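You operate a simulated robot arm through the tools that you are given. There is no shell and no other tool. Be economical: measure what you need, move in short steps, check, and stop when the job is done.

You are at the controls of a simulated two-armed robot. One attempt, no reset.

## Task
Flush the eyewash till it runs clear, close it, hang the OK tag.
Fine: lift the yellow cover before the eyewash lever opens; shut the lever, then the cover; the green OK tag goes on the CHECK peg last; spill nothing and move no other tag. Where these are worked on the way, their far stop is far enough and under half their travel is too little: eyewash lever, yellow cover.
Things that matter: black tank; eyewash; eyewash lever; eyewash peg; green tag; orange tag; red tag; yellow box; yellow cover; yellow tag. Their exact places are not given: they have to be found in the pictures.

Only the result counts: the job must be done as asked and must still hold three seconds after the hand-in. Knocking over, shifting, dropping, spilling or breaking anything else fails it. Lids that push on must go on centred and level and be pressed home; caps that screw on are set level and turned clockwise until they are tight.

## Robot
Two 7-joint arms with fingered hands on one trunk, on a base that drives. Base frame: it is fixed to the floor where the robot stands at the start and does not move with it; the origin is under the middle of the robot, x ahead of it, y to its left, z up; the surface under the hand at the start is at about z = 0.85. Units: m, degrees, N and s.
The left shoulder is at the start at [0.016, 0.173, 1.301], the right one opposite. With the tool pointing down near the work surface each hand reaches from about 0.1 to 0.7 m from the robot's upright axis, wherever it stands, measured 20 degrees to its own side. Places, roughly: black tank [10.2, -5, 0.4]; eyewash [0.6, 0, 1]; eyewash lever [0.4, 0, 0.9]; eyewash peg [0.5, -0.2, 1.2]; green tag [11.75, -5.5, 0.75]; orange tag [12.25, -5.75, 0.75]; red tag [11.5, -5.5, 0.75]; yellow box [0.4, -0.7, 0.9]; yellow cover [0.6, 0, 1.1]; yellow tag [11.5, -5.5, 0.75]. Payload 3.5 kg a hand.
The tool frame of a hand sits at the grasp point between the pads (the TCP): z along the fingers, y along the line on which they close. The tips reach 0.025 m beyond it. The gripper opens to 0.088 m. The gripper's body begins 0.029 m behind the TCP. The gripper is a hand of 3 fingers: y runs from the thumb to the fingers, the wrist lies at [-0.013, -0.097, -0.162] in the tool frame.
Orientation is that of the tool frame in the base frame, as [roll, pitch, yaw] about the fixed x, y, z axes, in that order (R = Rz(yaw) Ry(pitch) Rx(roll)). With the fingers straight down and the wrist toward the robot, the tool's x, y and z point along [0, 1, 0], [1, 0, 0] and [0, 0, -1] of the base frame.

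## Interface
- The arms move only by the tool apply_moves. It takes "left_deltas", "right_deltas" or both (then of equal length, played together; a hand with none holds still); each is a list of rows, each a list of 6 numbers: the shift along the tool's x, y, z in m, then the turn, a rotation vector about the tool's x, y, z in degrees. In form: [[dx, dy, dz, ax, ay, az], ...]. A call has 1 to 8 rows; each row is the pose to reach, as a shift and turn from the pose commanded when the call began, along the tool's axes at that moment. Each row takes 0.2 s and may step no farther than 0.05 m and 8.6 degrees from the row before; otherwise, the whole call is refused. Where a pose cannot be reached the arm comes as near as it can. A force on the tool above 90 N (or 10 N above the force at the start of the call, whichever is more), or a blocked arm, ends the call early, and 0.2 s more pass. In this call time passes only in rows, and 0.2 s behind the last. It gives the time, the measured TCP pose, the force on the tool (base axes), the opening and the grip force at its end, in the units of the frame above (readings bear some noise), with the torque about the TCP (base axes, N m) and any sound that the robot's microphone picked up.
- Cameras (640 x 400 px; columns grow to the right, rows downward): "scene" is now at [0.0896, -0.0154, 1.5348]; the picture's right is [-0.17, -0.99, 0.00], its down [-0.51, 0.08, -0.85] and it looks along [0.84, -0.14, -0.52] (base axes); focal length 214 px, centre (320, 200). "left" rides on the left gripper at [-0.058, -0.085, -0.099] in its tool frame; the picture's right is [-0.67, -0.35, 0.66], its down [0.69, -0.63, 0.37] and it looks along [0.29, 0.69, 0.66] (tool axes); focal length 261 px, centre (320, 200). "right" rides on the right gripper at [0.058, -0.085, -0.099] in its tool frame; the picture's right is [-0.67, 0.35, -0.66], its down [-0.69, -0.63, 0.37] and it looks along [-0.28, 0.69, 0.66] (tool axes); focal length 261 px, centre (320, 200).
- grab_frame(camera): a new picture of that camera. It takes no simulated time.
- move_column(by): slides the trunk up (or, below 0, down) by that many m; the arms and the scene camera ride with it, the base frame stays. It gives what a move gives, with no picture.
- steer(legs): drives the robot by 1 to 6 legs, each [ahead, left, turn to the left] in m, m and degrees, along the robot's own axes; the way and the turn of a leg run together, so that a leg with both is an arc; at most 1.5 m and 180 degrees a leg. The arms and the cameras ride along, it lands a little off, and it stops where it bumps. It gives what a move gives.
- set_fingers(index, middle, thumb_bend, thumb_turn, hand): sets how far each is bent, from 0 (flat) to 100 (curled in); at 30 the hand is open as for a grip, at 70 the pads meet at the TCP. One left out holds its place. A second passes; each finger stops where it meets its share of the squeeze, and holds until it gets a number again. It is the only way to open and close the hand. It gives what a move gives, with no picture; readings hold the bend of each and the force on the fingers (four entries, about 0 where the hand has none), thumb and palm. thumb_turn goes from beside the hand (0) to across from the fingers (100), as for a grip.
- turn_head(pan, tilt): turns the head with the scene camera to pan (to the left, within 86 degrees either way) and tilt (down, from -29 to 69), counted from straight ahead of the robot. It gives what a move gives.
- point_at(camera, pixels): for up to 12 pixels [column, row] of the newest picture of that camera ("zoom" is the newest enlarged one), the place [x, y, z] in the base frame of the surface seen there, good to about 0.002 m. It takes no simulated time.
- enlarge(camera, box): a new picture of the part [left, top, right, bottom] of that camera's present view, enlarged. It takes no simulated time.
- hand_in(): hands the job in; it is judged then, once.

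Go step by step. Measure first, check grasps and placings, and put right what went wrong. The budget is 80 turns and 78 pictures, counting those below and the enlarged ones. Unless the task says otherwise, let go and move clear before handing in.

The tools are called after "Call:" as a command line: name --argument value ..., lists and objects as JSON in quotes. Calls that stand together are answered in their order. apply_moves: Moves the arms, as the interface text tells. Its arguments: {"type":"object","properties":{"left_deltas":{"type":"array","items":{"type":"array","items":{"type":"number"}}},"right_deltas":{"type":"array","items":{"type":"array","items":{"type":"number"}}}},"required":[]} The other tools are called the same way: move_column (by) slides the trunk up or down; set_fingers (index, middle, thumb_bend, thumb_turn, hand) moves the fingers one by one; steer (legs) drives the base; turn_head (pan, tilt) turns the head that bears the scene camera; grab_frame (camera) takes a picture; point_at (camera, pixels) gives the place of the surface under pixels of a picture; enlarge (camera, box) takes an enlarged picture of a part of a camera's view; hand_in () hands the job in.

At the start:

```text
time: 0.0
left_ee_pos: [0.4522, 0.1167, 1.4766]
left_ee_rot: [-179.9, 0.1, 90.1]
left_wrist_force: [0.2, 0.1, -0.7]
left_wrist_torque: [0.01, -0.03, -0.02]
left_gripper_width: 0.0875
left_grip_force: 0.2
left_shape: jaw
left_bend: [30.0, 30.0, 30.0, 98.0]
left_finger forces: [0.1, 0.0, 0.1, 0.0, 0.0, 0.1]
right_ee_pos: [0.4226, -0.3667, 1.5002]
right_ee_rot: [-180.0, 0.0, 90.0]
right_wrist_force: [0.4, -0.2, 0.6]
right_wrist_torque: [-0.03, -0.01, 0.0]
right_gripper_width: 0.0876
right_grip_force: 0.1
right_shape: jaw
right_bend: [30.0, 30.0, 30.0, 98.0]
right_finger forces: [0.0, 0.0, 0.0, 0.0, 0.0, 0.1]
trunk travel left (down, up): [-0.375, 0.08]
robot x, y, heading: [0.0005, -0.0007, -0.2]
head pan, tilt: [-9.6, 30.4]
```

scene: 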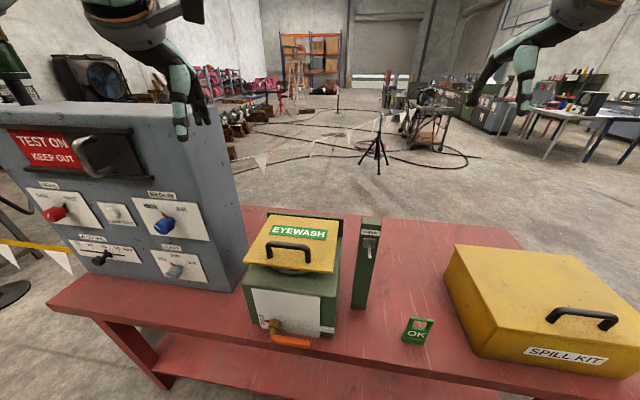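
right: 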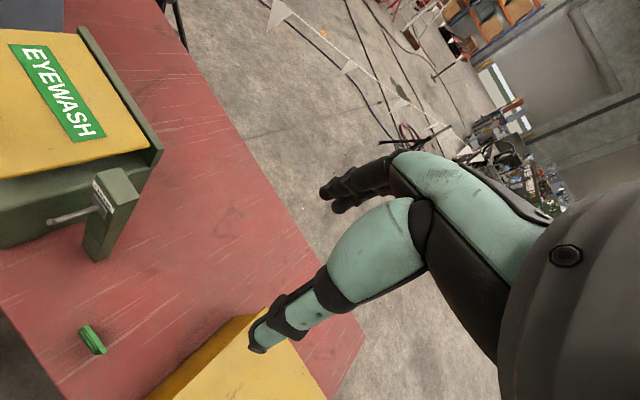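
left: 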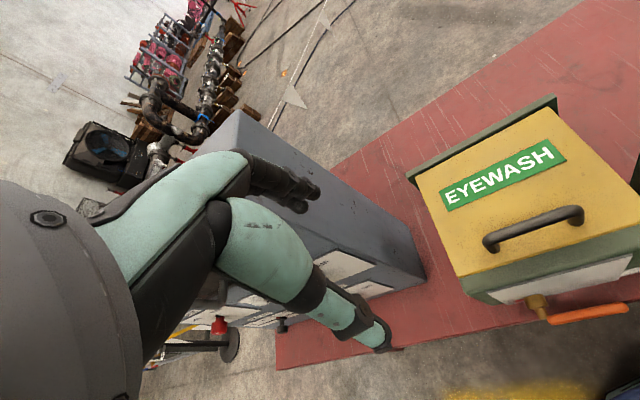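

The scene shows the eyewash with its yellow cover and orange lever (290,341), a post with a peg (370,240), and a green OK tag (417,330). I'll look closer.

Call:
enlarge --camera "scene" --box '[230, 200, 450, 360]'

Call:
point_at --camera "scene" --pixels '[[290, 246], [270, 246], [310, 248], [290, 232], [253, 264], [331, 273], [274, 325], [290, 341], [308, 345], [417, 330], [370, 240], [365, 300]]'

Call:
enlarge --camera "scene" --box '[340, 205, 450, 355]'

```text
2.50 times, centred on (340, 280) of scene
```

zoom: 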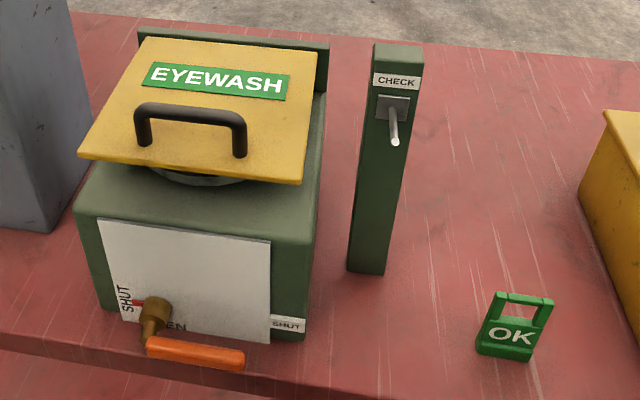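

```text
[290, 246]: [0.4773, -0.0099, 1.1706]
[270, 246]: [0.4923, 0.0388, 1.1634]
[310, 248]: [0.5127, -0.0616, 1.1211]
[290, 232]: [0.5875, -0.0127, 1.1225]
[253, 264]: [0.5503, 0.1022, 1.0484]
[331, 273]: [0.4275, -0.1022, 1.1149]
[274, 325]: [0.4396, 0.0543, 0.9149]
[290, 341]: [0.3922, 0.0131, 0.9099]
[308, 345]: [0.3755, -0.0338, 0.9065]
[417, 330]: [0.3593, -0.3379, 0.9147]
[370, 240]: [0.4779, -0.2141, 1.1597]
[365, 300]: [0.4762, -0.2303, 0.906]
```

```text
2.67 times, centred on (395, 280) of scene
```

zoom: 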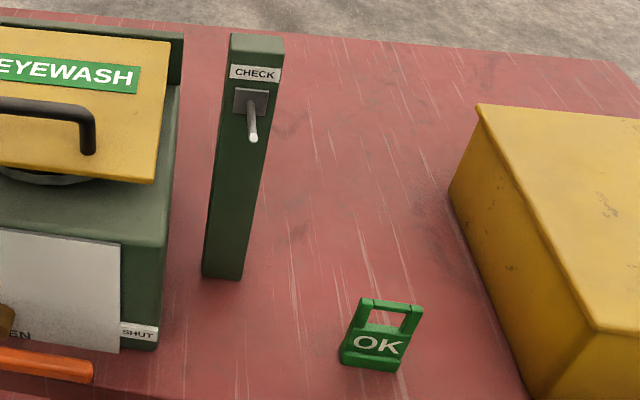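

The post reads CHECK, with the peg pointing toward me; the OK tag stands on the bench. I'll look closer at the lever labels and measure the key points.

Call:
enlarge --camera "scene" --box '[250, 285, 346, 345]'

Call:
point_at --camera "zoom" --pixels '[[100, 230], [150, 270], [190, 300], [120, 300], [60, 250], [400, 260], [550, 270], [330, 380], [170, 380], [400, 390], [300, 250]]'

Call:
enlarge --camera "left" --box '[400, 100, 640, 330]'

```text
6.67 times, centred on (298, 315) of scene
```

zoom: 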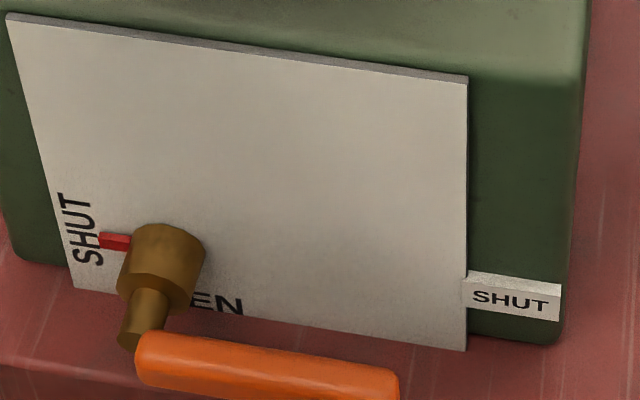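

```text
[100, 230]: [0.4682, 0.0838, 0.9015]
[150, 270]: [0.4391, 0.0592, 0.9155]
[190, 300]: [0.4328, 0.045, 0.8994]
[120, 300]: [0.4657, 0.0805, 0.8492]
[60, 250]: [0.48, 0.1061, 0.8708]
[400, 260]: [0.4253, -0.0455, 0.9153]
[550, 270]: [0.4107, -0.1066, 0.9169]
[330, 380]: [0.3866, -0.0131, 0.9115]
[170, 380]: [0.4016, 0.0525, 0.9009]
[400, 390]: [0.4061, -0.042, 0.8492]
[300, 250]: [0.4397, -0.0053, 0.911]
```

```text
1.74 times, centred on (520, 215) of left
```

zoom: 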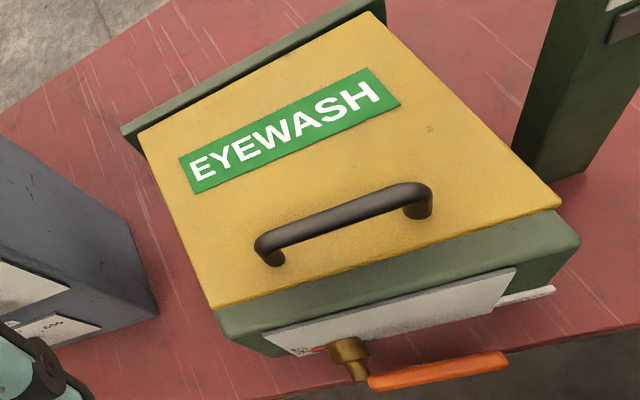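

The lever's red pointer is at SHUT (left) and OPEN is at the bottom, so the handle must swing up 90°. Now I'll measure the cover's corners, the gap beneath it, the back plate, the tag and the peg.

Call:
point_at --camera "scene" --pixels '[[272, 218], [335, 223], [330, 270], [247, 261], [289, 268], [290, 276], [300, 281], [255, 275], [330, 290], [271, 211], [339, 219], [275, 212]]'

Call:
enlarge --camera "scene" --box '[230, 200, 350, 300]'

Call:
enlarge --camera "scene" --box '[350, 210, 390, 250]'

Call:
point_at --camera "zoom" --pixels '[[320, 200], [335, 240], [350, 270], [340, 250], [370, 300], [375, 330], [250, 240], [310, 150]]'

Call:
enlarge --camera "scene" --box '[385, 305, 450, 350]'

Call:
point_at --camera "zoom" --pixels '[[320, 130], [320, 160], [320, 250], [200, 320], [400, 350], [250, 130], [450, 150], [280, 200]]'

```text
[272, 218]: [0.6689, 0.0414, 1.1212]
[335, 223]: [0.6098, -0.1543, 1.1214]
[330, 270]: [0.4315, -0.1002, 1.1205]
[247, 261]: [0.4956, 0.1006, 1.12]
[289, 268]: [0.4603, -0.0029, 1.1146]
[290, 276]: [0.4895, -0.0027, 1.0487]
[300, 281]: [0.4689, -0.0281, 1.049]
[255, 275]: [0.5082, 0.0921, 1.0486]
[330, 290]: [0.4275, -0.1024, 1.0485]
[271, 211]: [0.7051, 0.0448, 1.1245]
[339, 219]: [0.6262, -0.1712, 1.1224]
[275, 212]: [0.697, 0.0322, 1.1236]
```

```text
4.00 times, centred on (290, 250) of scene
```

zoom: 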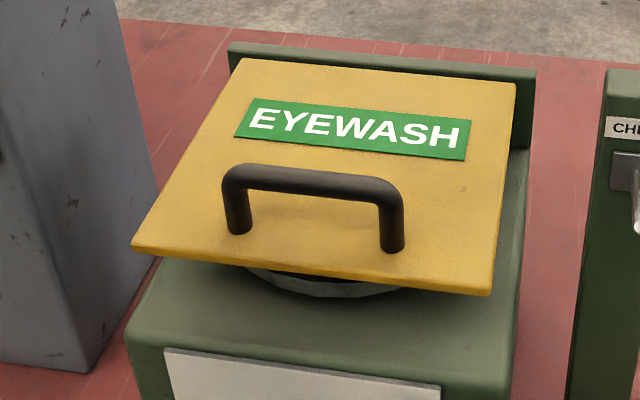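

```text
10.00 times, centred on (370, 230) of scene
```

zoom: 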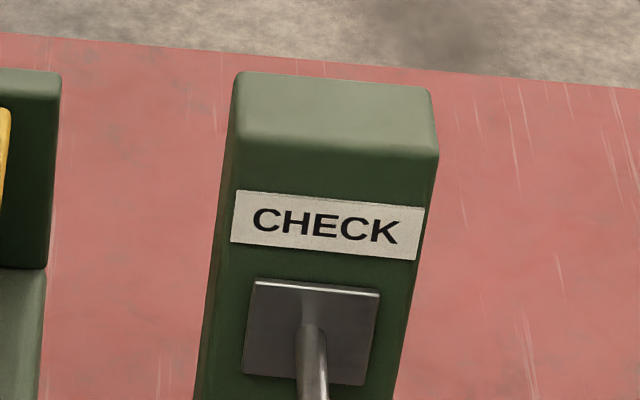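

```text
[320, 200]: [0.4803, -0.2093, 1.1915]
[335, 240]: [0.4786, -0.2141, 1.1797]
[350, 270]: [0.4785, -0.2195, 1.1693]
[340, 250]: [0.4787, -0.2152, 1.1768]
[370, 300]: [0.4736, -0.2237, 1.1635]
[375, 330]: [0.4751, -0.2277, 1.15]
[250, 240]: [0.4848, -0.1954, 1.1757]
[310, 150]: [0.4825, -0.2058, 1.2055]
```

```text
8.89 times, centred on (418, 328) of scene
```

zoom: 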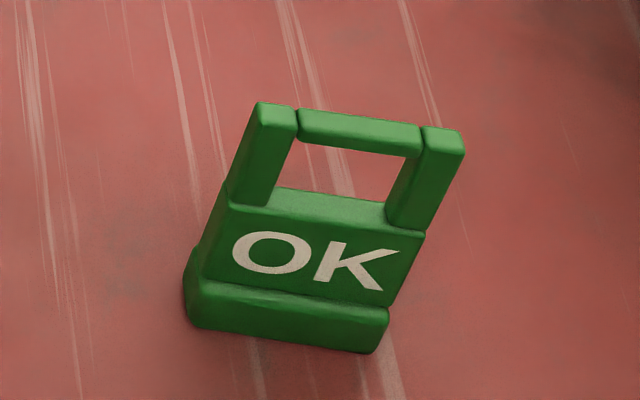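

```text
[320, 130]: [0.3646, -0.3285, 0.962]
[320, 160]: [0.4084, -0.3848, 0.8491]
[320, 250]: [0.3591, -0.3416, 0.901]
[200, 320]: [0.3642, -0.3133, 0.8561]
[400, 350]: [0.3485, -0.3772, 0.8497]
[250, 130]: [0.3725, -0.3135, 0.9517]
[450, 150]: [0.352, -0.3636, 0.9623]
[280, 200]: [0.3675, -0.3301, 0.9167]
```

The cover lies flat at z≈1.12 with a gap of about 0.06 beneath it, down to the box top at 1.049. All items are turned about −18° in yaw. I'll measure the grey cabinet on the left, the peg tip and the yellow box, and check from the other cameras.

Call:
grab_frame --camera "scene"

Call:
point_at --camera "scene" --pixels '[[240, 230], [225, 150], [238, 285], [212, 125], [130, 200], [369, 256], [370, 252], [371, 247], [448, 260], [475, 345], [560, 300], [366, 219]]'

Call:
point_at --camera "left" --pixels '[[420, 270], [370, 230], [410, 178], [424, 182], [556, 100], [480, 285]]'

Call:
enlarge --camera "scene" --box '[355, 235, 385, 265]'

Call:
point_at --camera "zoom" --pixels '[[308, 400], [310, 420], [290, 430], [320, 160], [315, 250], [300, 330], [305, 350]]'

```text
67 pictures are left
```

scene: 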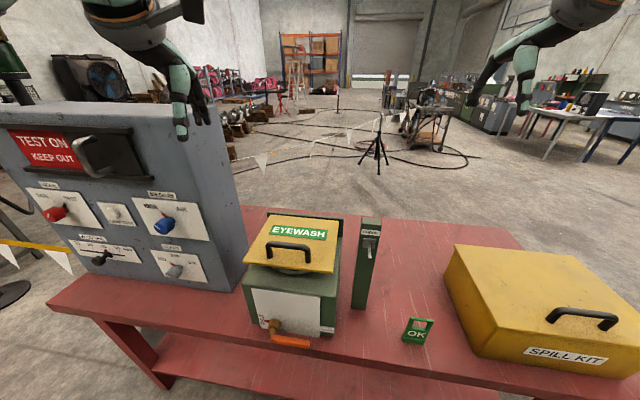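

```text
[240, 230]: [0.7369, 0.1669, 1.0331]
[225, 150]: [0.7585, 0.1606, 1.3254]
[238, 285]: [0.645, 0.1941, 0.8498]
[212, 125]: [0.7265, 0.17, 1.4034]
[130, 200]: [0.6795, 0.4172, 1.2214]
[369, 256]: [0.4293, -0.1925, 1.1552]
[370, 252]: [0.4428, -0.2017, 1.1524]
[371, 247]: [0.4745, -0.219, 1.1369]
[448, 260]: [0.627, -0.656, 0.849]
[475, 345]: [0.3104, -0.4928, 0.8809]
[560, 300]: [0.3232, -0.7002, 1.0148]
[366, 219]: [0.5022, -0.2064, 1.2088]
```

```text
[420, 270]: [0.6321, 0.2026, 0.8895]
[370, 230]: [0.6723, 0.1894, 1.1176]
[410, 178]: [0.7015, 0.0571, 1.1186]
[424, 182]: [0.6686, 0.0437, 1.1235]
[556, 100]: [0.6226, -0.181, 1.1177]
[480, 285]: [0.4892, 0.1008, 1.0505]
```

```text
13.33 times, centred on (370, 250) of scene
```

zoom: 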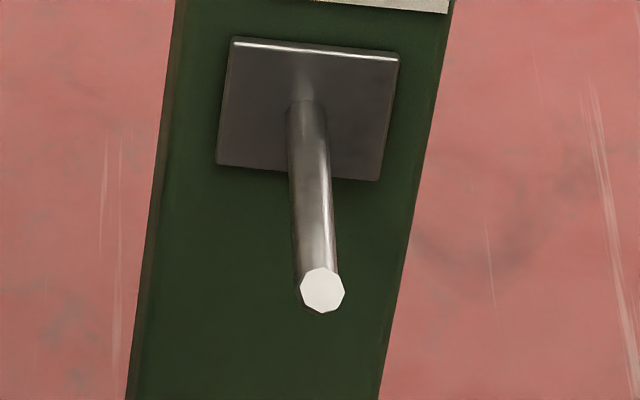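

```text
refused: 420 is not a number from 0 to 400
```

The peg is clear in this view: base at (305,105), tip at (322,290). I'll measure both.

Call:
point_at --camera "zoom" --pixels '[[322, 290], [322, 275], [318, 260], [310, 160], [304, 112], [315, 230], [240, 100], [330, 305]]'

Call:
grab_frame --camera "right"

Call:
point_at --camera "right" --pixels '[[92, 342], [85, 328], [100, 352], [110, 190], [55, 220], [100, 205]]'

```text
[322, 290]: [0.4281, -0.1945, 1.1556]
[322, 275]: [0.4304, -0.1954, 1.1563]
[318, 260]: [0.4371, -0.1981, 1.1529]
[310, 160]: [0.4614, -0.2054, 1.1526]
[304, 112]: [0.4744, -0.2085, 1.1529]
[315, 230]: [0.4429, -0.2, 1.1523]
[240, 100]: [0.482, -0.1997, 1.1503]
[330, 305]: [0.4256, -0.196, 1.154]
```

```text
65 pictures are left
```

right: 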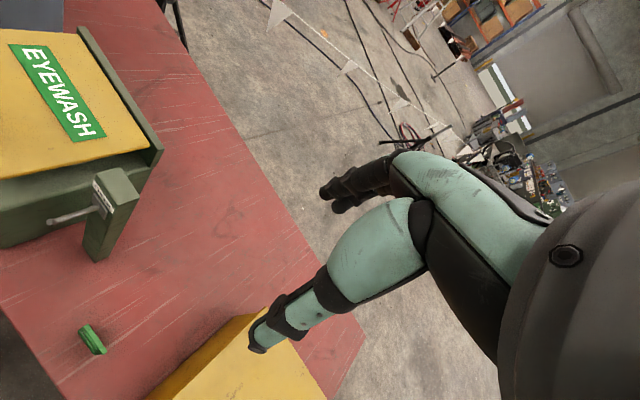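

```text
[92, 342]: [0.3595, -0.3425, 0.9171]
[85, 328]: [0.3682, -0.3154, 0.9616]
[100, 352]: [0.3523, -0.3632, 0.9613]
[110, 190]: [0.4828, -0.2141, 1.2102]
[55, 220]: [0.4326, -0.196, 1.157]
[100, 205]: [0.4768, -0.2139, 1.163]
```

The peg runs from (0.478,-0.211) to (0.428,-0.195) at z≈1.153. I'll raise the cover with the left fist from under its left-front corner. First I close the left fingers and turn the hand.

Call:
set_fingers --hand "left" --index 70 --middle 70 --thumb_bend 70

Call:
apply_moves --left_deltas '[[0.005, -0.025, 0.03, 0, 0, 6], [0.01, -0.05, 0.06, 0, 0, 12], [0.015, -0.075, 0.09, 0, 0, 18], [0.02, -0.09, 0.12, 0, 0, 18]]'

Call:
apply_moves --left_deltas '[[0, 0, 0, -8.5, 0, 0], [0, 0, 0, -17, 0, 0], [0, 0, 0, -25.5, 0, 0], [0, 0, 0, -34, 0, 0], [0, 0, 0, -42.5, 0, 0], [0, 0, 0, -51, 0, 0], [0, 0, 0, -59.5, 0, 0], [0, 0, 0, -68, 0, 0]]'

Call:
apply_moves --left_deltas '[[0, 0, 0, -8, 0, 0], [0, 0, 0, -16, 0, 0], [0, 0, 0, -22, 0, 0]]'

Call:
grab_frame --camera "scene"

```text
time: 1.0
left_ee_pos: [0.4527, 0.1155, 1.4757]
left_ee_rot: [180.0, 0.1, 90.0]
left_wrist_force: [-0.7, 0.0, 0.2]
left_wrist_torque: [-0.01, 0.0, -0.02]
left_gripper_width: 0.0002
left_grip_force: 0.0
left_shape: fingers
left_bend: [70.0, 70.0, 70.0, 98.0]
left_finger forces: [0.0, 0.1, 0.0, 0.1, 0.1, 0.1]
right_ee_pos: [0.4224, -0.3669, 1.5011]
right_ee_rot: [180.0, 0.0, 90.0]
right_wrist_force: [0.9, -0.5, 0.6]
right_wrist_torque: [-0.01, -0.01, -0.02]
right_gripper_width: 0.088
right_grip_force: 0.1
right_shape: jaw
right_bend: [30.0, 30.0, 30.0, 98.0]
right_finger forces: [0.1, 0.0, 0.1, 0.1, 0.1, 0.0]
trunk travel left (down, up): [-0.375, 0.08]
robot x, y, heading: [-0.0012, 0.0031, -0.1]
head pan, tilt: [-9.6, 30.4]
```

```text
time: 2.0
left_ee_pos: [0.3608, 0.1357, 1.359]
left_ee_rot: [179.9, 0.1, 72.0]
left_wrist_force: [0.2, 0.2, 0.0]
left_wrist_torque: [-0.01, -0.02, 0.0]
left_gripper_width: 0.0
left_grip_force: 0.1
left_shape: fingers
left_bend: [70.0, 70.0, 70.0, 98.0]
left_finger forces: [0.1, 0.0, 0.1, 0.0, 0.1, 0.0]
right_ee_pos: [0.4224, -0.3659, 1.4999]
right_ee_rot: [-179.9, 0.0, 90.0]
right_wrist_force: [0.4, 0.0, 0.5]
right_wrist_torque: [-0.01, 0.0, 0.01]
right_gripper_width: 0.0876
right_grip_force: 0.1
right_shape: jaw
right_bend: [30.0, 30.0, 30.0, 98.0]
right_finger forces: [0.1, 0.0, 0.1, 0.0, 0.0, 0.1]
trunk travel left (down, up): [-0.375, 0.08]
robot x, y, heading: [0.0029, -0.0, 0.2]
head pan, tilt: [-9.6, 30.4]
```

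```text
time: 3.8
left_ee_pos: [0.3592, 0.1248, 1.3516]
left_ee_rot: [156.9, -2.5, 70.7]
left_wrist_force: [0.0, 0.5, -0.6]
left_wrist_torque: [0.01, 0.0, 0.01]
left_gripper_width: 0.0
left_grip_force: 0.0
left_shape: fingers
left_bend: [70.0, 70.0, 70.0, 98.0]
left_finger forces: [0.0, 0.1, 0.0, 0.0, 0.0, 0.0]
left hand out of reach, approached as far as the arm can: row 3, 4, 5, 6, 7, 8
right_ee_pos: [0.4222, -0.3666, 1.4996]
right_ee_rot: [-180.0, 0.0, 90.0]
right_wrist_force: [-0.8, -0.4, -0.7]
right_wrist_torque: [-0.02, 0.0, -0.02]
right_gripper_width: 0.0876
right_grip_force: 0.1
right_shape: jaw
right_bend: [30.0, 30.0, 30.0, 98.0]
right_finger forces: [0.0, 0.1, 0.1, 0.1, 0.0, 0.0]
trunk travel left (down, up): [-0.375, 0.08]
robot x, y, heading: [0.0033, 0.0019, 0.3]
head pan, tilt: [-9.6, 30.4]
```

```text
time: 4.6
left_ee_pos: [0.3595, 0.1253, 1.3525]
left_ee_rot: [157.1, -2.4, 70.6]
left_wrist_force: [0.4, -0.4, 0.2]
left_wrist_torque: [-0.01, -0.03, -0.01]
left_gripper_width: 0.0
left_grip_force: 0.0
left_shape: fingers
left_bend: [70.0, 70.0, 70.0, 98.0]
left_finger forces: [0.0, 0.1, 0.0, 0.0, 0.0, 0.0]
left hand out of reach, approached as far as the arm can: row 1, 2, 3
right_ee_pos: [0.4226, -0.3656, 1.4999]
right_ee_rot: [-180.0, 0.1, 90.1]
right_wrist_force: [0.5, 0.2, -0.2]
right_wrist_torque: [0.01, 0.0, -0.07]
right_gripper_width: 0.0873
right_grip_force: 0.0
right_shape: jaw
right_bend: [30.0, 30.0, 30.0, 98.0]
right_finger forces: [0.0, 0.1, 0.1, 0.1, 0.0, 0.0]
trunk travel left (down, up): [-0.375, 0.08]
robot x, y, heading: [-0.0017, -0.004, -0.1]
head pan, tilt: [-9.6, 30.4]
```

```text
64 pictures are left
```

scene: 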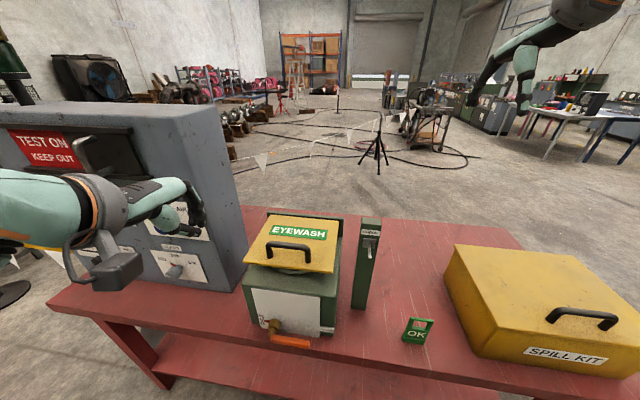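

The left hand only pitched 23° because its wrist is at a limit with the shoulder this high. I'll lower the trunk and try again.

Call:
move_column --by -0.22

Call:
apply_moves --left_deltas '[[0, 0, 0, -8, 0, 0], [0, 0.02, 0, -16, 0, 0], [0, 0.03, 0, -24, 0, 0], [0, 0.04, 0, -32, 0, 0]]'

```text
time: 6.9
left_ee_pos: [0.4199, 0.1262, 1.0534]
left_ee_rot: [167.5, 1.2, 70.5]
left_wrist_force: [0.1, 0.1, -0.1]
left_wrist_torque: [0.02, 0.02, 0.02]
left_gripper_width: 0.0
left_grip_force: 0.1
left_shape: fingers
left_bend: [70.0, 70.0, 70.0, 98.0]
left_finger forces: [0.1, 0.0, 0.1, 0.0, 0.1, 0.0]
right_ee_pos: [0.4223, -0.3655, 1.2809]
right_ee_rot: [179.9, 0.0, 90.0]
right_wrist_force: [0.4, -0.1, 0.7]
right_wrist_torque: [-0.01, -0.01, 0.0]
right_gripper_width: 0.0876
right_grip_force: 0.0
right_shape: jaw
right_bend: [30.0, 30.0, 30.0, 98.0]
right_finger forces: [0.0, 0.1, 0.0, 0.1, 0.1, 0.0]
trunk travel left (down, up): [-0.155, 0.3]
robot x, y, heading: [0.0028, 0.0028, -0.1]
head pan, tilt: [-9.6, 30.4]
```

```text
time: 7.8
left_ee_pos: [0.4809, 0.1405, 1.0508]
left_ee_rot: [145.7, -2.5, 74.8]
left_wrist_force: [5.0, 24.0, 6.1]
left_wrist_torque: [0.0, -0.12, 0.42]
left_gripper_width: 0.0021
left_grip_force: 13.3
left_shape: fingers
left_bend: [67.0, 70.0, 70.0, 98.0]
left_finger forces: [25.9, 0.0, 0.0, 0.0, 1.2, 0.0]
left hand out of reach, approached as far as the arm can: row 1, 2, 3, 4
right_ee_pos: [0.4237, -0.3595, 1.2815]
right_ee_rot: [-179.9, 0.1, 90.1]
right_wrist_force: [0.0, 0.0, -0.8]
right_wrist_torque: [-0.02, -0.03, -0.02]
right_gripper_width: 0.0878
right_grip_force: 0.1
right_shape: jaw
right_bend: [30.0, 30.0, 30.0, 98.0]
right_finger forces: [0.1, 0.0, 0.0, 0.0, 0.0, 0.0]
trunk travel left (down, up): [-0.155, 0.3]
robot x, y, heading: [0.0001, -0.0003, 0.2]
head pan, tilt: [-9.6, 30.4]
stopped in row 4 (left hand): the force on the tool passed its limit at 148 N (the readings are from after the stop); the commanded pose is now the measured one
```

The left fist touched the eyewash's left side with a sharp force. I'll back off toward the robot, then check whether anything shifted.

Call:
apply_moves --left_deltas '[[0.01, -0.02, -0.025, 0, 0, 0], [0.01, -0.04, -0.05, 0, 0, 0], [0.01, -0.06, -0.08, 0, 0, 0], [0.01, -0.075, -0.11, 0, 0, 0]]'

Call:
turn_head --pan -5 --tilt 30

Call:
grab_frame --camera "scene"

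```text
time: 8.8
left_ee_pos: [0.4322, 0.1824, 1.158]
left_ee_rot: [145.8, -2.3, 74.0]
left_wrist_force: [0.1, 0.6, -0.2]
left_wrist_torque: [0.02, 0.01, 0.01]
left_gripper_width: 0.0
left_grip_force: 0.1
left_shape: fingers
left_bend: [70.0, 70.0, 70.0, 98.0]
left_finger forces: [0.1, 0.0, 0.1, 0.0, 0.0, 0.0]
left hand out of reach, approached as far as the arm can: row 1, 2, 3, 4
right_ee_pos: [0.4217, -0.3646, 1.2821]
right_ee_rot: [-180.0, 0.0, 90.1]
right_wrist_force: [-0.5, -0.4, -0.6]
right_wrist_torque: [-0.05, 0.0, -0.03]
right_gripper_width: 0.0874
right_grip_force: 0.2
right_shape: jaw
right_bend: [30.0, 30.0, 30.0, 98.0]
right_finger forces: [0.0, 0.1, 0.0, 0.0, 0.0, 0.0]
trunk travel left (down, up): [-0.155, 0.3]
robot x, y, heading: [-0.0018, -0.002, 0.3]
head pan, tilt: [-9.6, 30.4]
```

```text
time: 9.4
left_ee_pos: [0.4342, 0.1839, 1.1564]
left_ee_rot: [145.8, -2.5, 74.2]
left_wrist_force: [0.3, -0.3, -1.3]
left_wrist_torque: [0.0, -0.02, 0.03]
left_gripper_width: 0.0
left_grip_force: 0.0
left_shape: fingers
left_bend: [70.0, 70.0, 70.0, 98.0]
left_finger forces: [0.1, 0.0, 0.0, 0.0, 0.0, 0.0]
right_ee_pos: [0.4242, -0.3658, 1.2793]
right_ee_rot: [-179.9, -0.1, 90.1]
right_wrist_force: [0.2, -0.1, 0.0]
right_wrist_torque: [-0.01, 0.01, -0.01]
right_gripper_width: 0.0875
right_grip_force: 0.1
right_shape: jaw
right_bend: [30.0, 30.0, 30.0, 98.0]
right_finger forces: [0.0, 0.0, 0.0, 0.0, 0.0, 0.0]
trunk travel left (down, up): [-0.155, 0.3]
robot x, y, heading: [0.0021, -0.0003, 0.3]
head pan, tilt: [-5.0, 30.0]
```

```text
63 pictures are left
```

scene: 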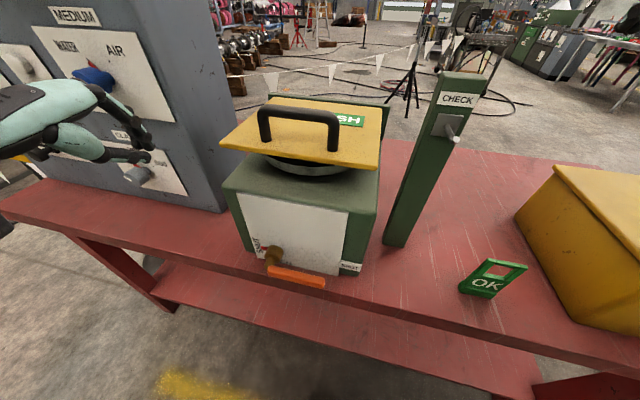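

Call:
point_at --camera "scene" --pixels '[[374, 164], [226, 143], [268, 112], [334, 118], [300, 154], [295, 172], [230, 190], [370, 210], [355, 265], [240, 195], [312, 171]]'

Call:
enlarge --camera "scene" --box '[205, 80, 395, 200]'

```text
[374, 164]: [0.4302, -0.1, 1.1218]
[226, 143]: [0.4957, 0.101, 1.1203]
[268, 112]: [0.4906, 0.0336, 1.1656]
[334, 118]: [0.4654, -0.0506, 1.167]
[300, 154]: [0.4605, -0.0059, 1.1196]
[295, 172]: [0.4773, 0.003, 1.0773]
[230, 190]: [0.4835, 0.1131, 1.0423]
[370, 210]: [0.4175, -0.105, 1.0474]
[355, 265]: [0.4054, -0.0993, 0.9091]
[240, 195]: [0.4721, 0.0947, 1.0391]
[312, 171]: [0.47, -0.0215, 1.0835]
```

```text
3.33 times, centred on (300, 140) of scene
```

zoom: 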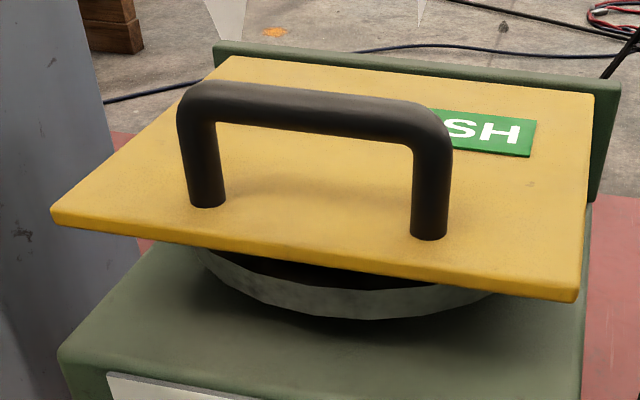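

Nothing moved: the cover corners read the same as before. New plan: the left hand, fingers down, loosely cages the cover handle and carries it along the hinge arc, so the bar turns inside the fingers. I'll raise the trunk and turn the hand back to fingers-down.

Call:
move_column --by 0.29

Call:
apply_moves --left_deltas '[[0, 0, 0, 8, 0, 0], [0, 0, 0, 16, 0, 0], [0, 0, 0, 24, 0, 0], [0, 0, 0, 32, 0, 0]]'

Call:
set_fingers --hand "left" --index 30 --middle 30 --thumb_bend 30

```text
time: 12.4
left_ee_pos: [0.4368, 0.182, 1.4466]
left_ee_rot: [145.8, -2.6, 74.3]
left_wrist_force: [-0.9, 0.2, -0.1]
left_wrist_torque: [-0.01, 0.01, -0.02]
left_gripper_width: 0.0002
left_grip_force: 0.1
left_shape: fingers
left_bend: [70.0, 70.0, 70.0, 98.0]
left_finger forces: [0.1, 0.0, 0.0, 0.0, 0.0, 0.1]
right_ee_pos: [0.4239, -0.366, 1.5718]
right_ee_rot: [-179.9, -0.1, 90.1]
right_wrist_force: [0.3, -0.5, 0.8]
right_wrist_torque: [-0.03, -0.01, 0.02]
right_gripper_width: 0.0876
right_grip_force: 0.1
right_shape: jaw
right_bend: [30.0, 30.0, 30.0, 98.0]
right_finger forces: [0.0, 0.1, 0.0, 0.0, 0.1, 0.0]
trunk travel left (down, up): [-0.445, 0.01]
robot x, y, heading: [0.0015, 0.0014, 0.1]
head pan, tilt: [-5.0, 30.0]
```

```text
time: 13.4
left_ee_pos: [0.4353, 0.1812, 1.4457]
left_ee_rot: [177.9, -2.5, 74.2]
left_wrist_force: [0.1, -0.6, 0.4]
left_wrist_torque: [-0.01, -0.02, 0.01]
left_gripper_width: 0.0
left_grip_force: 0.0
left_shape: fingers
left_bend: [70.0, 70.0, 70.0, 98.0]
left_finger forces: [0.0, 0.0, 0.1, 0.0, 0.0, 0.1]
right_ee_pos: [0.4234, -0.367, 1.5693]
right_ee_rot: [-179.8, -0.1, 90.2]
right_wrist_force: [-0.6, -0.2, 0.3]
right_wrist_torque: [0.01, -0.01, -0.02]
right_gripper_width: 0.088
right_grip_force: 0.1
right_shape: jaw
right_bend: [30.0, 30.0, 30.0, 98.0]
right_finger forces: [0.0, 0.0, 0.0, 0.1, 0.0, 0.0]
trunk travel left (down, up): [-0.445, 0.01]
robot x, y, heading: [0.0061, -0.0013, 0.3]
head pan, tilt: [-5.0, 30.0]
```

```text
time: 14.4
left_ee_pos: [0.4356, 0.1819, 1.4469]
left_ee_rot: [177.8, -2.5, 74.3]
left_wrist_force: [-0.2, 0.9, 0.0]
left_wrist_torque: [0.01, -0.04, -0.01]
left_gripper_width: 0.0844
left_grip_force: 0.1
left_shape: fingers
left_bend: [30.0, 30.0, 30.0, 98.0]
left_finger forces: [0.0, 0.0, 0.0, 0.1, 0.0, 0.0]
right_ee_pos: [0.4243, -0.3652, 1.5697]
right_ee_rot: [-179.9, 0.0, 90.1]
right_wrist_force: [-0.1, 0.2, -0.2]
right_wrist_torque: [0.02, -0.01, 0.01]
right_gripper_width: 0.0876
right_grip_force: 0.2
right_shape: jaw
right_bend: [30.0, 30.0, 30.0, 98.0]
right_finger forces: [0.1, 0.0, 0.0, 0.0, 0.0, 0.1]
trunk travel left (down, up): [-0.445, 0.01]
robot x, y, heading: [-0.0042, -0.0028, 0.1]
head pan, tilt: [-5.0, 30.0]
```

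Fingers are down again. I'll go above the handle bar, whose centre is about (0.484,-0.010,1.162), with the orientation corrected.

Call:
apply_moves --left_deltas '[[-0.026, 0.013, 0.029, 0.5, -0.5, 0.5], [-0.051, 0.026, 0.058, 1, -1, 1], [-0.077, 0.039, 0.087, 2.1, -2.5, 2.2], [-0.103, 0.052, 0.115, 2.1, -2.5, 2.2], [-0.129, 0.065, 0.144, 2.1, -2.5, 2.2], [-0.154, 0.078, 0.173, 2.1, -2.5, 2.2], [-0.18, 0.091, 0.202, 2.1, -2.5, 2.2]]'

Call:
grab_frame --camera "left"

Call:
grab_frame --camera "scene"

```text
time: 16.0
left_ee_pos: [0.4868, -0.0089, 1.2407]
left_ee_rot: [-180.0, -0.2, 72.1]
left_wrist_force: [-0.1, -0.1, 0.5]
left_wrist_torque: [-0.01, -0.01, 0.0]
left_gripper_width: 0.0845
left_grip_force: 0.1
left_shape: fingers
left_bend: [30.0, 30.0, 30.0, 98.0]
left_finger forces: [0.0, 0.1, 0.1, 0.0, 0.0, 0.0]
right_ee_pos: [0.4254, -0.3679, 1.5698]
right_ee_rot: [-179.9, 0.0, 90.1]
right_wrist_force: [-0.4, -0.1, -0.8]
right_wrist_torque: [-0.02, -0.03, -0.03]
right_gripper_width: 0.0875
right_grip_force: 0.0
right_shape: jaw
right_bend: [30.0, 30.0, 30.0, 98.0]
right_finger forces: [0.1, 0.0, 0.1, 0.0, 0.0, 0.0]
trunk travel left (down, up): [-0.445, 0.01]
robot x, y, heading: [0.0034, -0.0022, 0.1]
head pan, tilt: [-5.0, 30.0]
```

```text
61 pictures are left
```

left: 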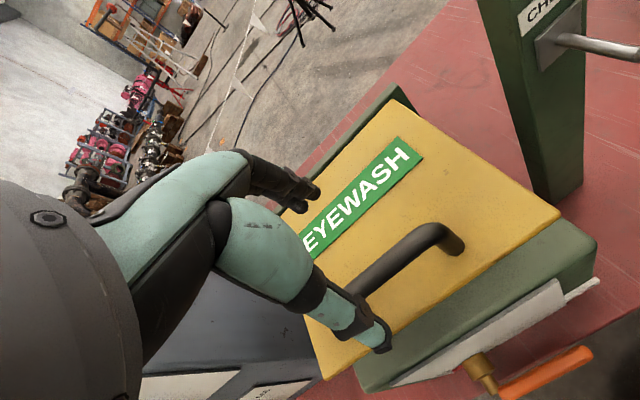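

```text
60 pictures are left
```

scene: 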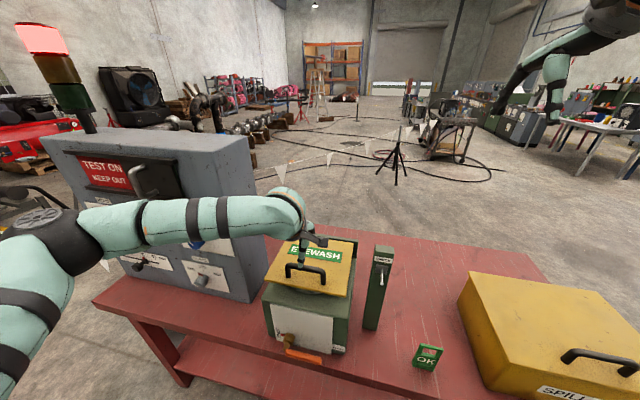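

The thumb is in front of the bar and the fingers behind it. I'll half-close the hand and descend over the bar.

Call:
set_fingers --hand "left" --index 48 --middle 48 --thumb_bend 48

Call:
apply_moves --left_deltas '[[0, -0.001, 0.03, 0, 0, 0], [0, -0.002, 0.055, 0, 0, 0], [0, -0.003, 0.074, 0, 0, 0]]'

Call:
grab_frame --camera "left"

Call:
enlarge --camera "scene" --box '[250, 200, 370, 300]'

```text
time: 17.0
left_ee_pos: [0.4855, -0.008, 1.241]
left_ee_rot: [180.0, 0.0, 72.0]
left_wrist_force: [1.4, 0.1, 0.4]
left_wrist_torque: [0.0, -0.03, 0.01]
left_gripper_width: 0.0465
left_grip_force: 0.1
left_shape: fingers
left_bend: [48.0, 48.0, 48.0, 98.0]
left_finger forces: [0.1, 0.0, 0.0, 0.1, 0.0, 0.0]
right_ee_pos: [0.4234, -0.3645, 1.5695]
right_ee_rot: [-179.9, 0.0, 90.2]
right_wrist_force: [-0.1, -1.1, 0.2]
right_wrist_torque: [-0.02, 0.01, 0.0]
right_gripper_width: 0.0876
right_grip_force: 0.0
right_shape: jaw
right_bend: [30.0, 30.0, 30.0, 98.0]
right_finger forces: [0.0, 0.0, 0.0, 0.1, 0.0, 0.0]
trunk travel left (down, up): [-0.445, 0.01]
robot x, y, heading: [-0.0008, -0.0007, 0.4]
head pan, tilt: [-5.0, 30.0]
```

```text
time: 17.8
left_ee_pos: [0.4809, -0.0082, 1.1644]
left_ee_rot: [179.9, -0.1, 72.0]
left_wrist_force: [-0.1, -0.7, 0.1]
left_wrist_torque: [0.02, 0.03, 0.01]
left_gripper_width: 0.0466
left_grip_force: 0.0
left_shape: fingers
left_bend: [48.0, 48.0, 48.0, 98.0]
left_finger forces: [0.0, 0.0, 0.0, 0.0, 0.0, 0.0]
right_ee_pos: [0.424, -0.3653, 1.5691]
right_ee_rot: [180.0, -0.2, 90.0]
right_wrist_force: [0.6, -0.3, -0.4]
right_wrist_torque: [-0.01, 0.04, 0.03]
right_gripper_width: 0.0877
right_grip_force: 0.1
right_shape: jaw
right_bend: [30.0, 30.0, 30.0, 98.0]
right_finger forces: [0.0, 0.1, 0.0, 0.1, 0.1, 0.1]
trunk travel left (down, up): [-0.445, 0.01]
robot x, y, heading: [0.0018, -0.0009, -0.2]
head pan, tilt: [-5.0, 30.0]
```

```text
59 pictures are left
```

left: 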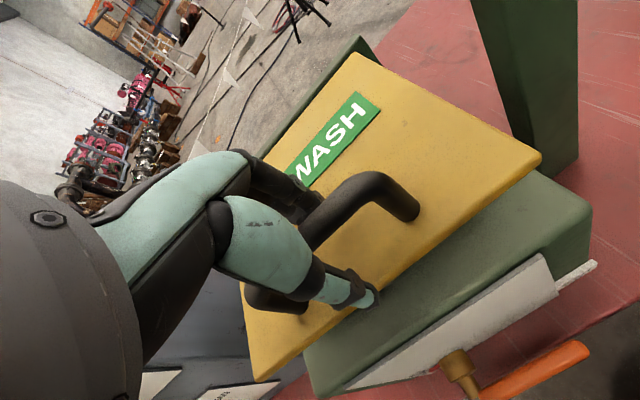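

```text
4.00 times, centred on (310, 250) of scene
```

zoom: 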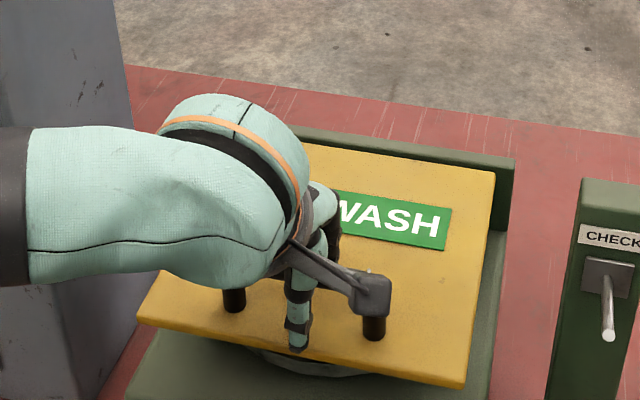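

The hand straddles the bar. I'll close to a loose cage and start the hinge arc.

Call:
set_fingers --hand "left" --index 62 --middle 62 --thumb_bend 62

Call:
apply_moves --left_deltas '[[0, 0.006, -0.015, 0, 0, 0], [0, 0.0122, -0.0296, 0, 0, 0], [0, 0.0205, -0.0435, 0, 0, 0], [0, 0.0294, -0.0566, 0, 0, 0]]'

Call:
grab_frame --camera "scene"

```text
time: 18.8
left_ee_pos: [0.4824, -0.0074, 1.1646]
left_ee_rot: [179.9, -0.2, 71.9]
left_wrist_force: [0.5, -0.5, 0.6]
left_wrist_torque: [0.0, 0.0, 0.0]
left_gripper_width: 0.0161
left_grip_force: 0.0
left_shape: fingers
left_bend: [62.0, 62.0, 62.0, 98.0]
left_finger forces: [0.0, 0.1, 0.0, 0.0, 0.0, 0.1]
right_ee_pos: [0.424, -0.3669, 1.5697]
right_ee_rot: [-179.9, -0.1, 90.1]
right_wrist_force: [-1.0, -0.3, -0.7]
right_wrist_torque: [-0.03, 0.01, 0.0]
right_gripper_width: 0.0879
right_grip_force: 0.1
right_shape: jaw
right_bend: [30.0, 30.0, 30.0, 98.0]
right_finger forces: [0.0, 0.0, 0.0, 0.1, 0.1, 0.1]
trunk travel left (down, up): [-0.445, 0.01]
robot x, y, heading: [0.0032, 0.0007, -0.1]
head pan, tilt: [-5.0, 30.0]
```

```text
time: 19.8
left_ee_pos: [0.5058, -0.0174, 1.2216]
left_ee_rot: [180.0, 0.1, 72.0]
left_wrist_force: [-4.4, 2.8, 1.0]
left_wrist_torque: [0.01, 0.13, 0.01]
left_gripper_width: 0.0241
left_grip_force: 2.9
left_shape: fingers
left_bend: [62.0, 62.0, 56.0, 97.0]
left_finger forces: [0.1, 0.1, 0.1, 0.1, 5.8, 0.1]
right_ee_pos: [0.4229, -0.3659, 1.572]
right_ee_rot: [-180.0, 0.0, 90.1]
right_wrist_force: [0.9, -0.4, 0.7]
right_wrist_torque: [0.03, -0.01, -0.03]
right_gripper_width: 0.0875
right_grip_force: 0.0
right_shape: jaw
right_bend: [30.0, 30.0, 30.0, 98.0]
right_finger forces: [0.0, 0.1, 0.1, 0.0, 0.0, 0.0]
trunk travel left (down, up): [-0.445, 0.01]
robot x, y, heading: [-0.0023, -0.0013, 0.0]
head pan, tilt: [-5.0, 30.0]
```

```text
57 pictures are left
```

scene: 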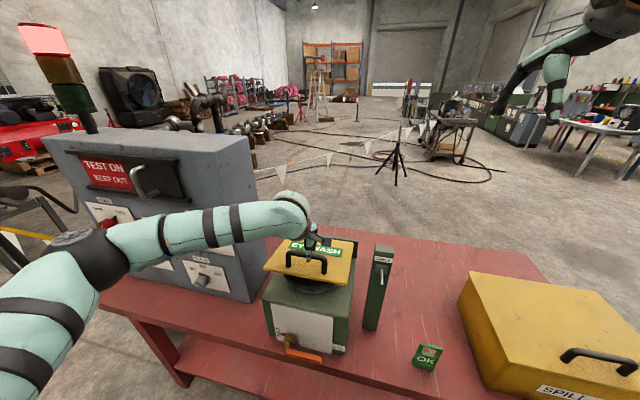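

Call:
enlarge --camera "scene" --box '[250, 200, 370, 300]'

Call:
grab_frame --camera "left"

```text
4.00 times, centred on (310, 250) of scene
```

zoom: 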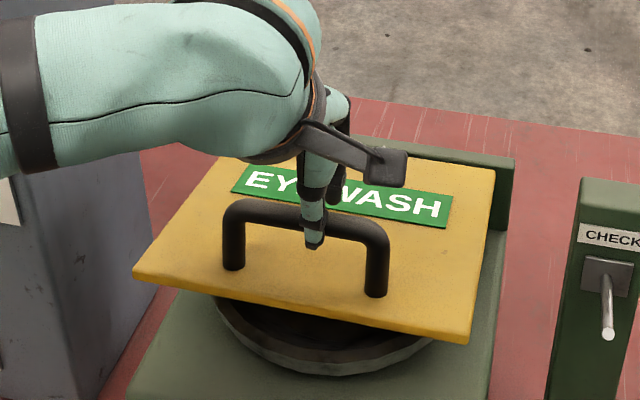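

```text
55 pictures are left
```

left: 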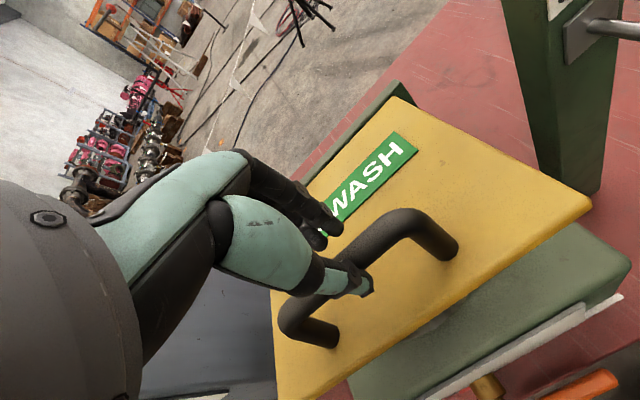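

The bar is slipping down; only the thumb tip holds it at about 10° open. I'll measure the bar and front edge, then re-seat lower and grip firmer.

Call:
point_at --camera "zoom" --pixels '[[270, 208], [350, 222], [140, 270], [466, 335], [300, 303], [490, 172], [225, 165]]'

```text
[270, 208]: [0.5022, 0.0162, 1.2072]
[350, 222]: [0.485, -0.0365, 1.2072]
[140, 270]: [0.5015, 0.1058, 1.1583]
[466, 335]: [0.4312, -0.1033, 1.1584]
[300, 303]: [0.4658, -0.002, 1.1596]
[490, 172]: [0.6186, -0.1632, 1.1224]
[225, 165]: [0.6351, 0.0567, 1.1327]
```

The cover is at about 12°, with the bar about 0.022 below the TCP. I'll ease back to closed, seat the hand deeper, grip harder and retry.

Call:
apply_moves --left_deltas '[[0, -0.009, 0.013, 0, 0, 0], [0, -0.017, 0.028, 0, 0, 0], [0, -0.023, 0.043, 0, 0, 0], [0, -0.027, 0.064, 0, 0, 0]]'

Call:
set_fingers --hand "left" --index 48 --middle 48 --thumb_bend 48

Call:
enlarge --camera "scene" --box '[250, 200, 370, 300]'

```text
time: 20.8
left_ee_pos: [0.4841, -0.0084, 1.1566]
left_ee_rot: [179.9, -0.1, 72.1]
left_wrist_force: [0.5, -0.7, 0.6]
left_wrist_torque: [0.0, -0.02, -0.01]
left_gripper_width: 0.0158
left_grip_force: 0.0
left_shape: fingers
left_bend: [62.0, 62.0, 62.0, 98.0]
left_finger forces: [0.0, 0.1, 0.0, 0.0, 0.0, 0.0]
right_ee_pos: [0.424, -0.3654, 1.5687]
right_ee_rot: [-179.9, -0.2, 90.1]
right_wrist_force: [-0.5, -0.5, 0.7]
right_wrist_torque: [-0.03, -0.02, 0.0]
right_gripper_width: 0.0876
right_grip_force: 0.0
right_shape: jaw
right_bend: [30.0, 30.0, 30.0, 98.0]
right_finger forces: [0.0, 0.1, 0.0, 0.0, 0.1, 0.1]
trunk travel left (down, up): [-0.445, 0.01]
robot x, y, heading: [-0.0011, 0.0044, 0.1]
head pan, tilt: [-5.0, 30.0]
```

```text
time: 21.8
left_ee_pos: [0.4832, -0.0097, 1.1578]
left_ee_rot: [179.9, -0.1, 71.9]
left_wrist_force: [0.4, -0.1, -0.3]
left_wrist_torque: [-0.01, -0.02, 0.02]
left_gripper_width: 0.0455
left_grip_force: 0.0
left_shape: fingers
left_bend: [48.0, 48.0, 48.0, 98.0]
left_finger forces: [0.0, 0.1, 0.0, 0.0, 0.0, 0.1]
right_ee_pos: [0.4238, -0.3655, 1.5696]
right_ee_rot: [-179.9, -0.1, 90.1]
right_wrist_force: [0.5, 0.7, 0.3]
right_wrist_torque: [-0.02, 0.02, -0.01]
right_gripper_width: 0.0876
right_grip_force: 0.0
right_shape: jaw
right_bend: [30.0, 30.0, 30.0, 98.0]
right_finger forces: [0.1, 0.0, 0.0, 0.0, 0.1, 0.0]
trunk travel left (down, up): [-0.445, 0.01]
robot x, y, heading: [0.0006, 0.0004, -0.0]
head pan, tilt: [-5.0, 30.0]
```

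```text
4.00 times, centred on (310, 250) of scene
```

zoom: 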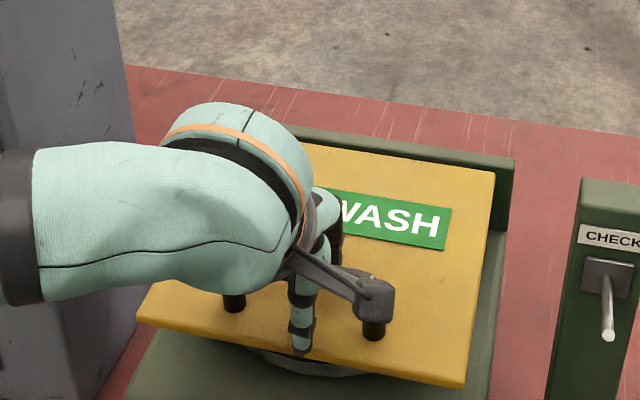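

Seated. I'll lower slightly, grip firmly, and start the arc again.

Call:
apply_moves --left_deltas '[[0, 0, 0.005, 0, 0, 0]]'

Call:
set_fingers --hand "left" --index 74 --middle 74 --thumb_bend 74

Call:
apply_moves --left_deltas '[[0, 0.006, -0.015, 0, 0, 0], [0, 0.0122, -0.0296, 0, 0, 0], [0, 0.0205, -0.0435, 0, 0, 0], [0, 0.0294, -0.0566, 0, 0, 0]]'

Call:
enlarge --camera "scene" --box '[250, 200, 370, 300]'

```text
time: 22.2
left_ee_pos: [0.4834, -0.0087, 1.1535]
left_ee_rot: [179.7, -0.1, 71.9]
left_wrist_force: [-0.8, -0.8, -0.6]
left_wrist_torque: [-0.01, 0.01, -0.01]
left_gripper_width: 0.0454
left_grip_force: 0.1
left_shape: fingers
left_bend: [48.0, 48.0, 48.0, 98.0]
left_finger forces: [0.0, 0.0, 0.1, 0.0, 0.0, 0.0]
right_ee_pos: [0.4249, -0.3646, 1.5701]
right_ee_rot: [-179.9, -0.1, 90.0]
right_wrist_force: [0.0, -0.6, -1.2]
right_wrist_torque: [-0.01, 0.0, 0.01]
right_gripper_width: 0.0876
right_grip_force: 0.1
right_shape: jaw
right_bend: [30.0, 30.0, 30.0, 98.0]
right_finger forces: [0.0, 0.0, 0.0, 0.0, 0.1, 0.0]
trunk travel left (down, up): [-0.445, 0.01]
robot x, y, heading: [0.0029, -0.0012, -0.1]
head pan, tilt: [-5.0, 30.0]
```

```text
time: 23.2
left_ee_pos: [0.4831, -0.0084, 1.1526]
left_ee_rot: [179.8, 0.0, 72.0]
left_wrist_force: [0.2, 0.9, 0.3]
left_wrist_torque: [0.02, -0.03, 0.0]
left_gripper_width: 0.0002
left_grip_force: 0.0
left_shape: fingers
left_bend: [73.0, 74.0, 72.0, 97.0]
left_finger forces: [0.2, 0.0, 0.1, 0.0, 0.0, 0.0]
right_ee_pos: [0.4242, -0.3662, 1.5702]
right_ee_rot: [-179.9, -0.1, 90.1]
right_wrist_force: [-0.3, 0.2, 1.0]
right_wrist_torque: [-0.01, 0.02, -0.01]
right_gripper_width: 0.088
right_grip_force: 0.1
right_shape: jaw
right_bend: [30.0, 30.0, 30.0, 98.0]
right_finger forces: [0.1, 0.0, 0.0, 0.1, 0.1, 0.0]
trunk travel left (down, up): [-0.445, 0.01]
robot x, y, heading: [-0.0011, -0.002, 0.1]
head pan, tilt: [-5.0, 30.0]
```

```text
time: 24.2
left_ee_pos: [0.5098, -0.0174, 1.2123]
left_ee_rot: [179.8, -0.1, 72.1]
left_wrist_force: [-5.9, 2.5, 2.0]
left_wrist_torque: [-0.01, -0.03, -0.03]
left_gripper_width: 0.0
left_grip_force: 3.1
left_shape: fingers
left_bend: [73.0, 74.0, 72.0, 97.0]
left_finger forces: [0.0, 0.0, 0.0, 0.1, 5.7, 0.0]
right_ee_pos: [0.4207, -0.3649, 1.5723]
right_ee_rot: [179.9, 0.0, 90.2]
right_wrist_force: [0.5, -0.5, 0.2]
right_wrist_torque: [-0.02, -0.05, -0.04]
right_gripper_width: 0.0877
right_grip_force: 0.1
right_shape: jaw
right_bend: [30.0, 30.0, 30.0, 98.0]
right_finger forces: [0.1, 0.0, 0.1, 0.0, 0.1, 0.0]
trunk travel left (down, up): [-0.445, 0.01]
robot x, y, heading: [-0.0009, 0.0044, 0.0]
head pan, tilt: [-5.0, 30.0]
```

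```text
4.00 times, centred on (310, 250) of scene
```

zoom: 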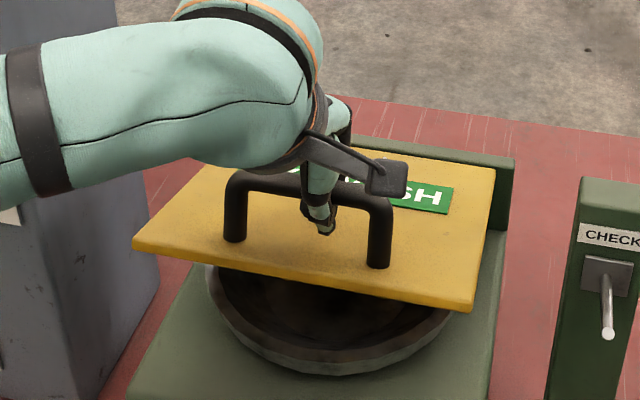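

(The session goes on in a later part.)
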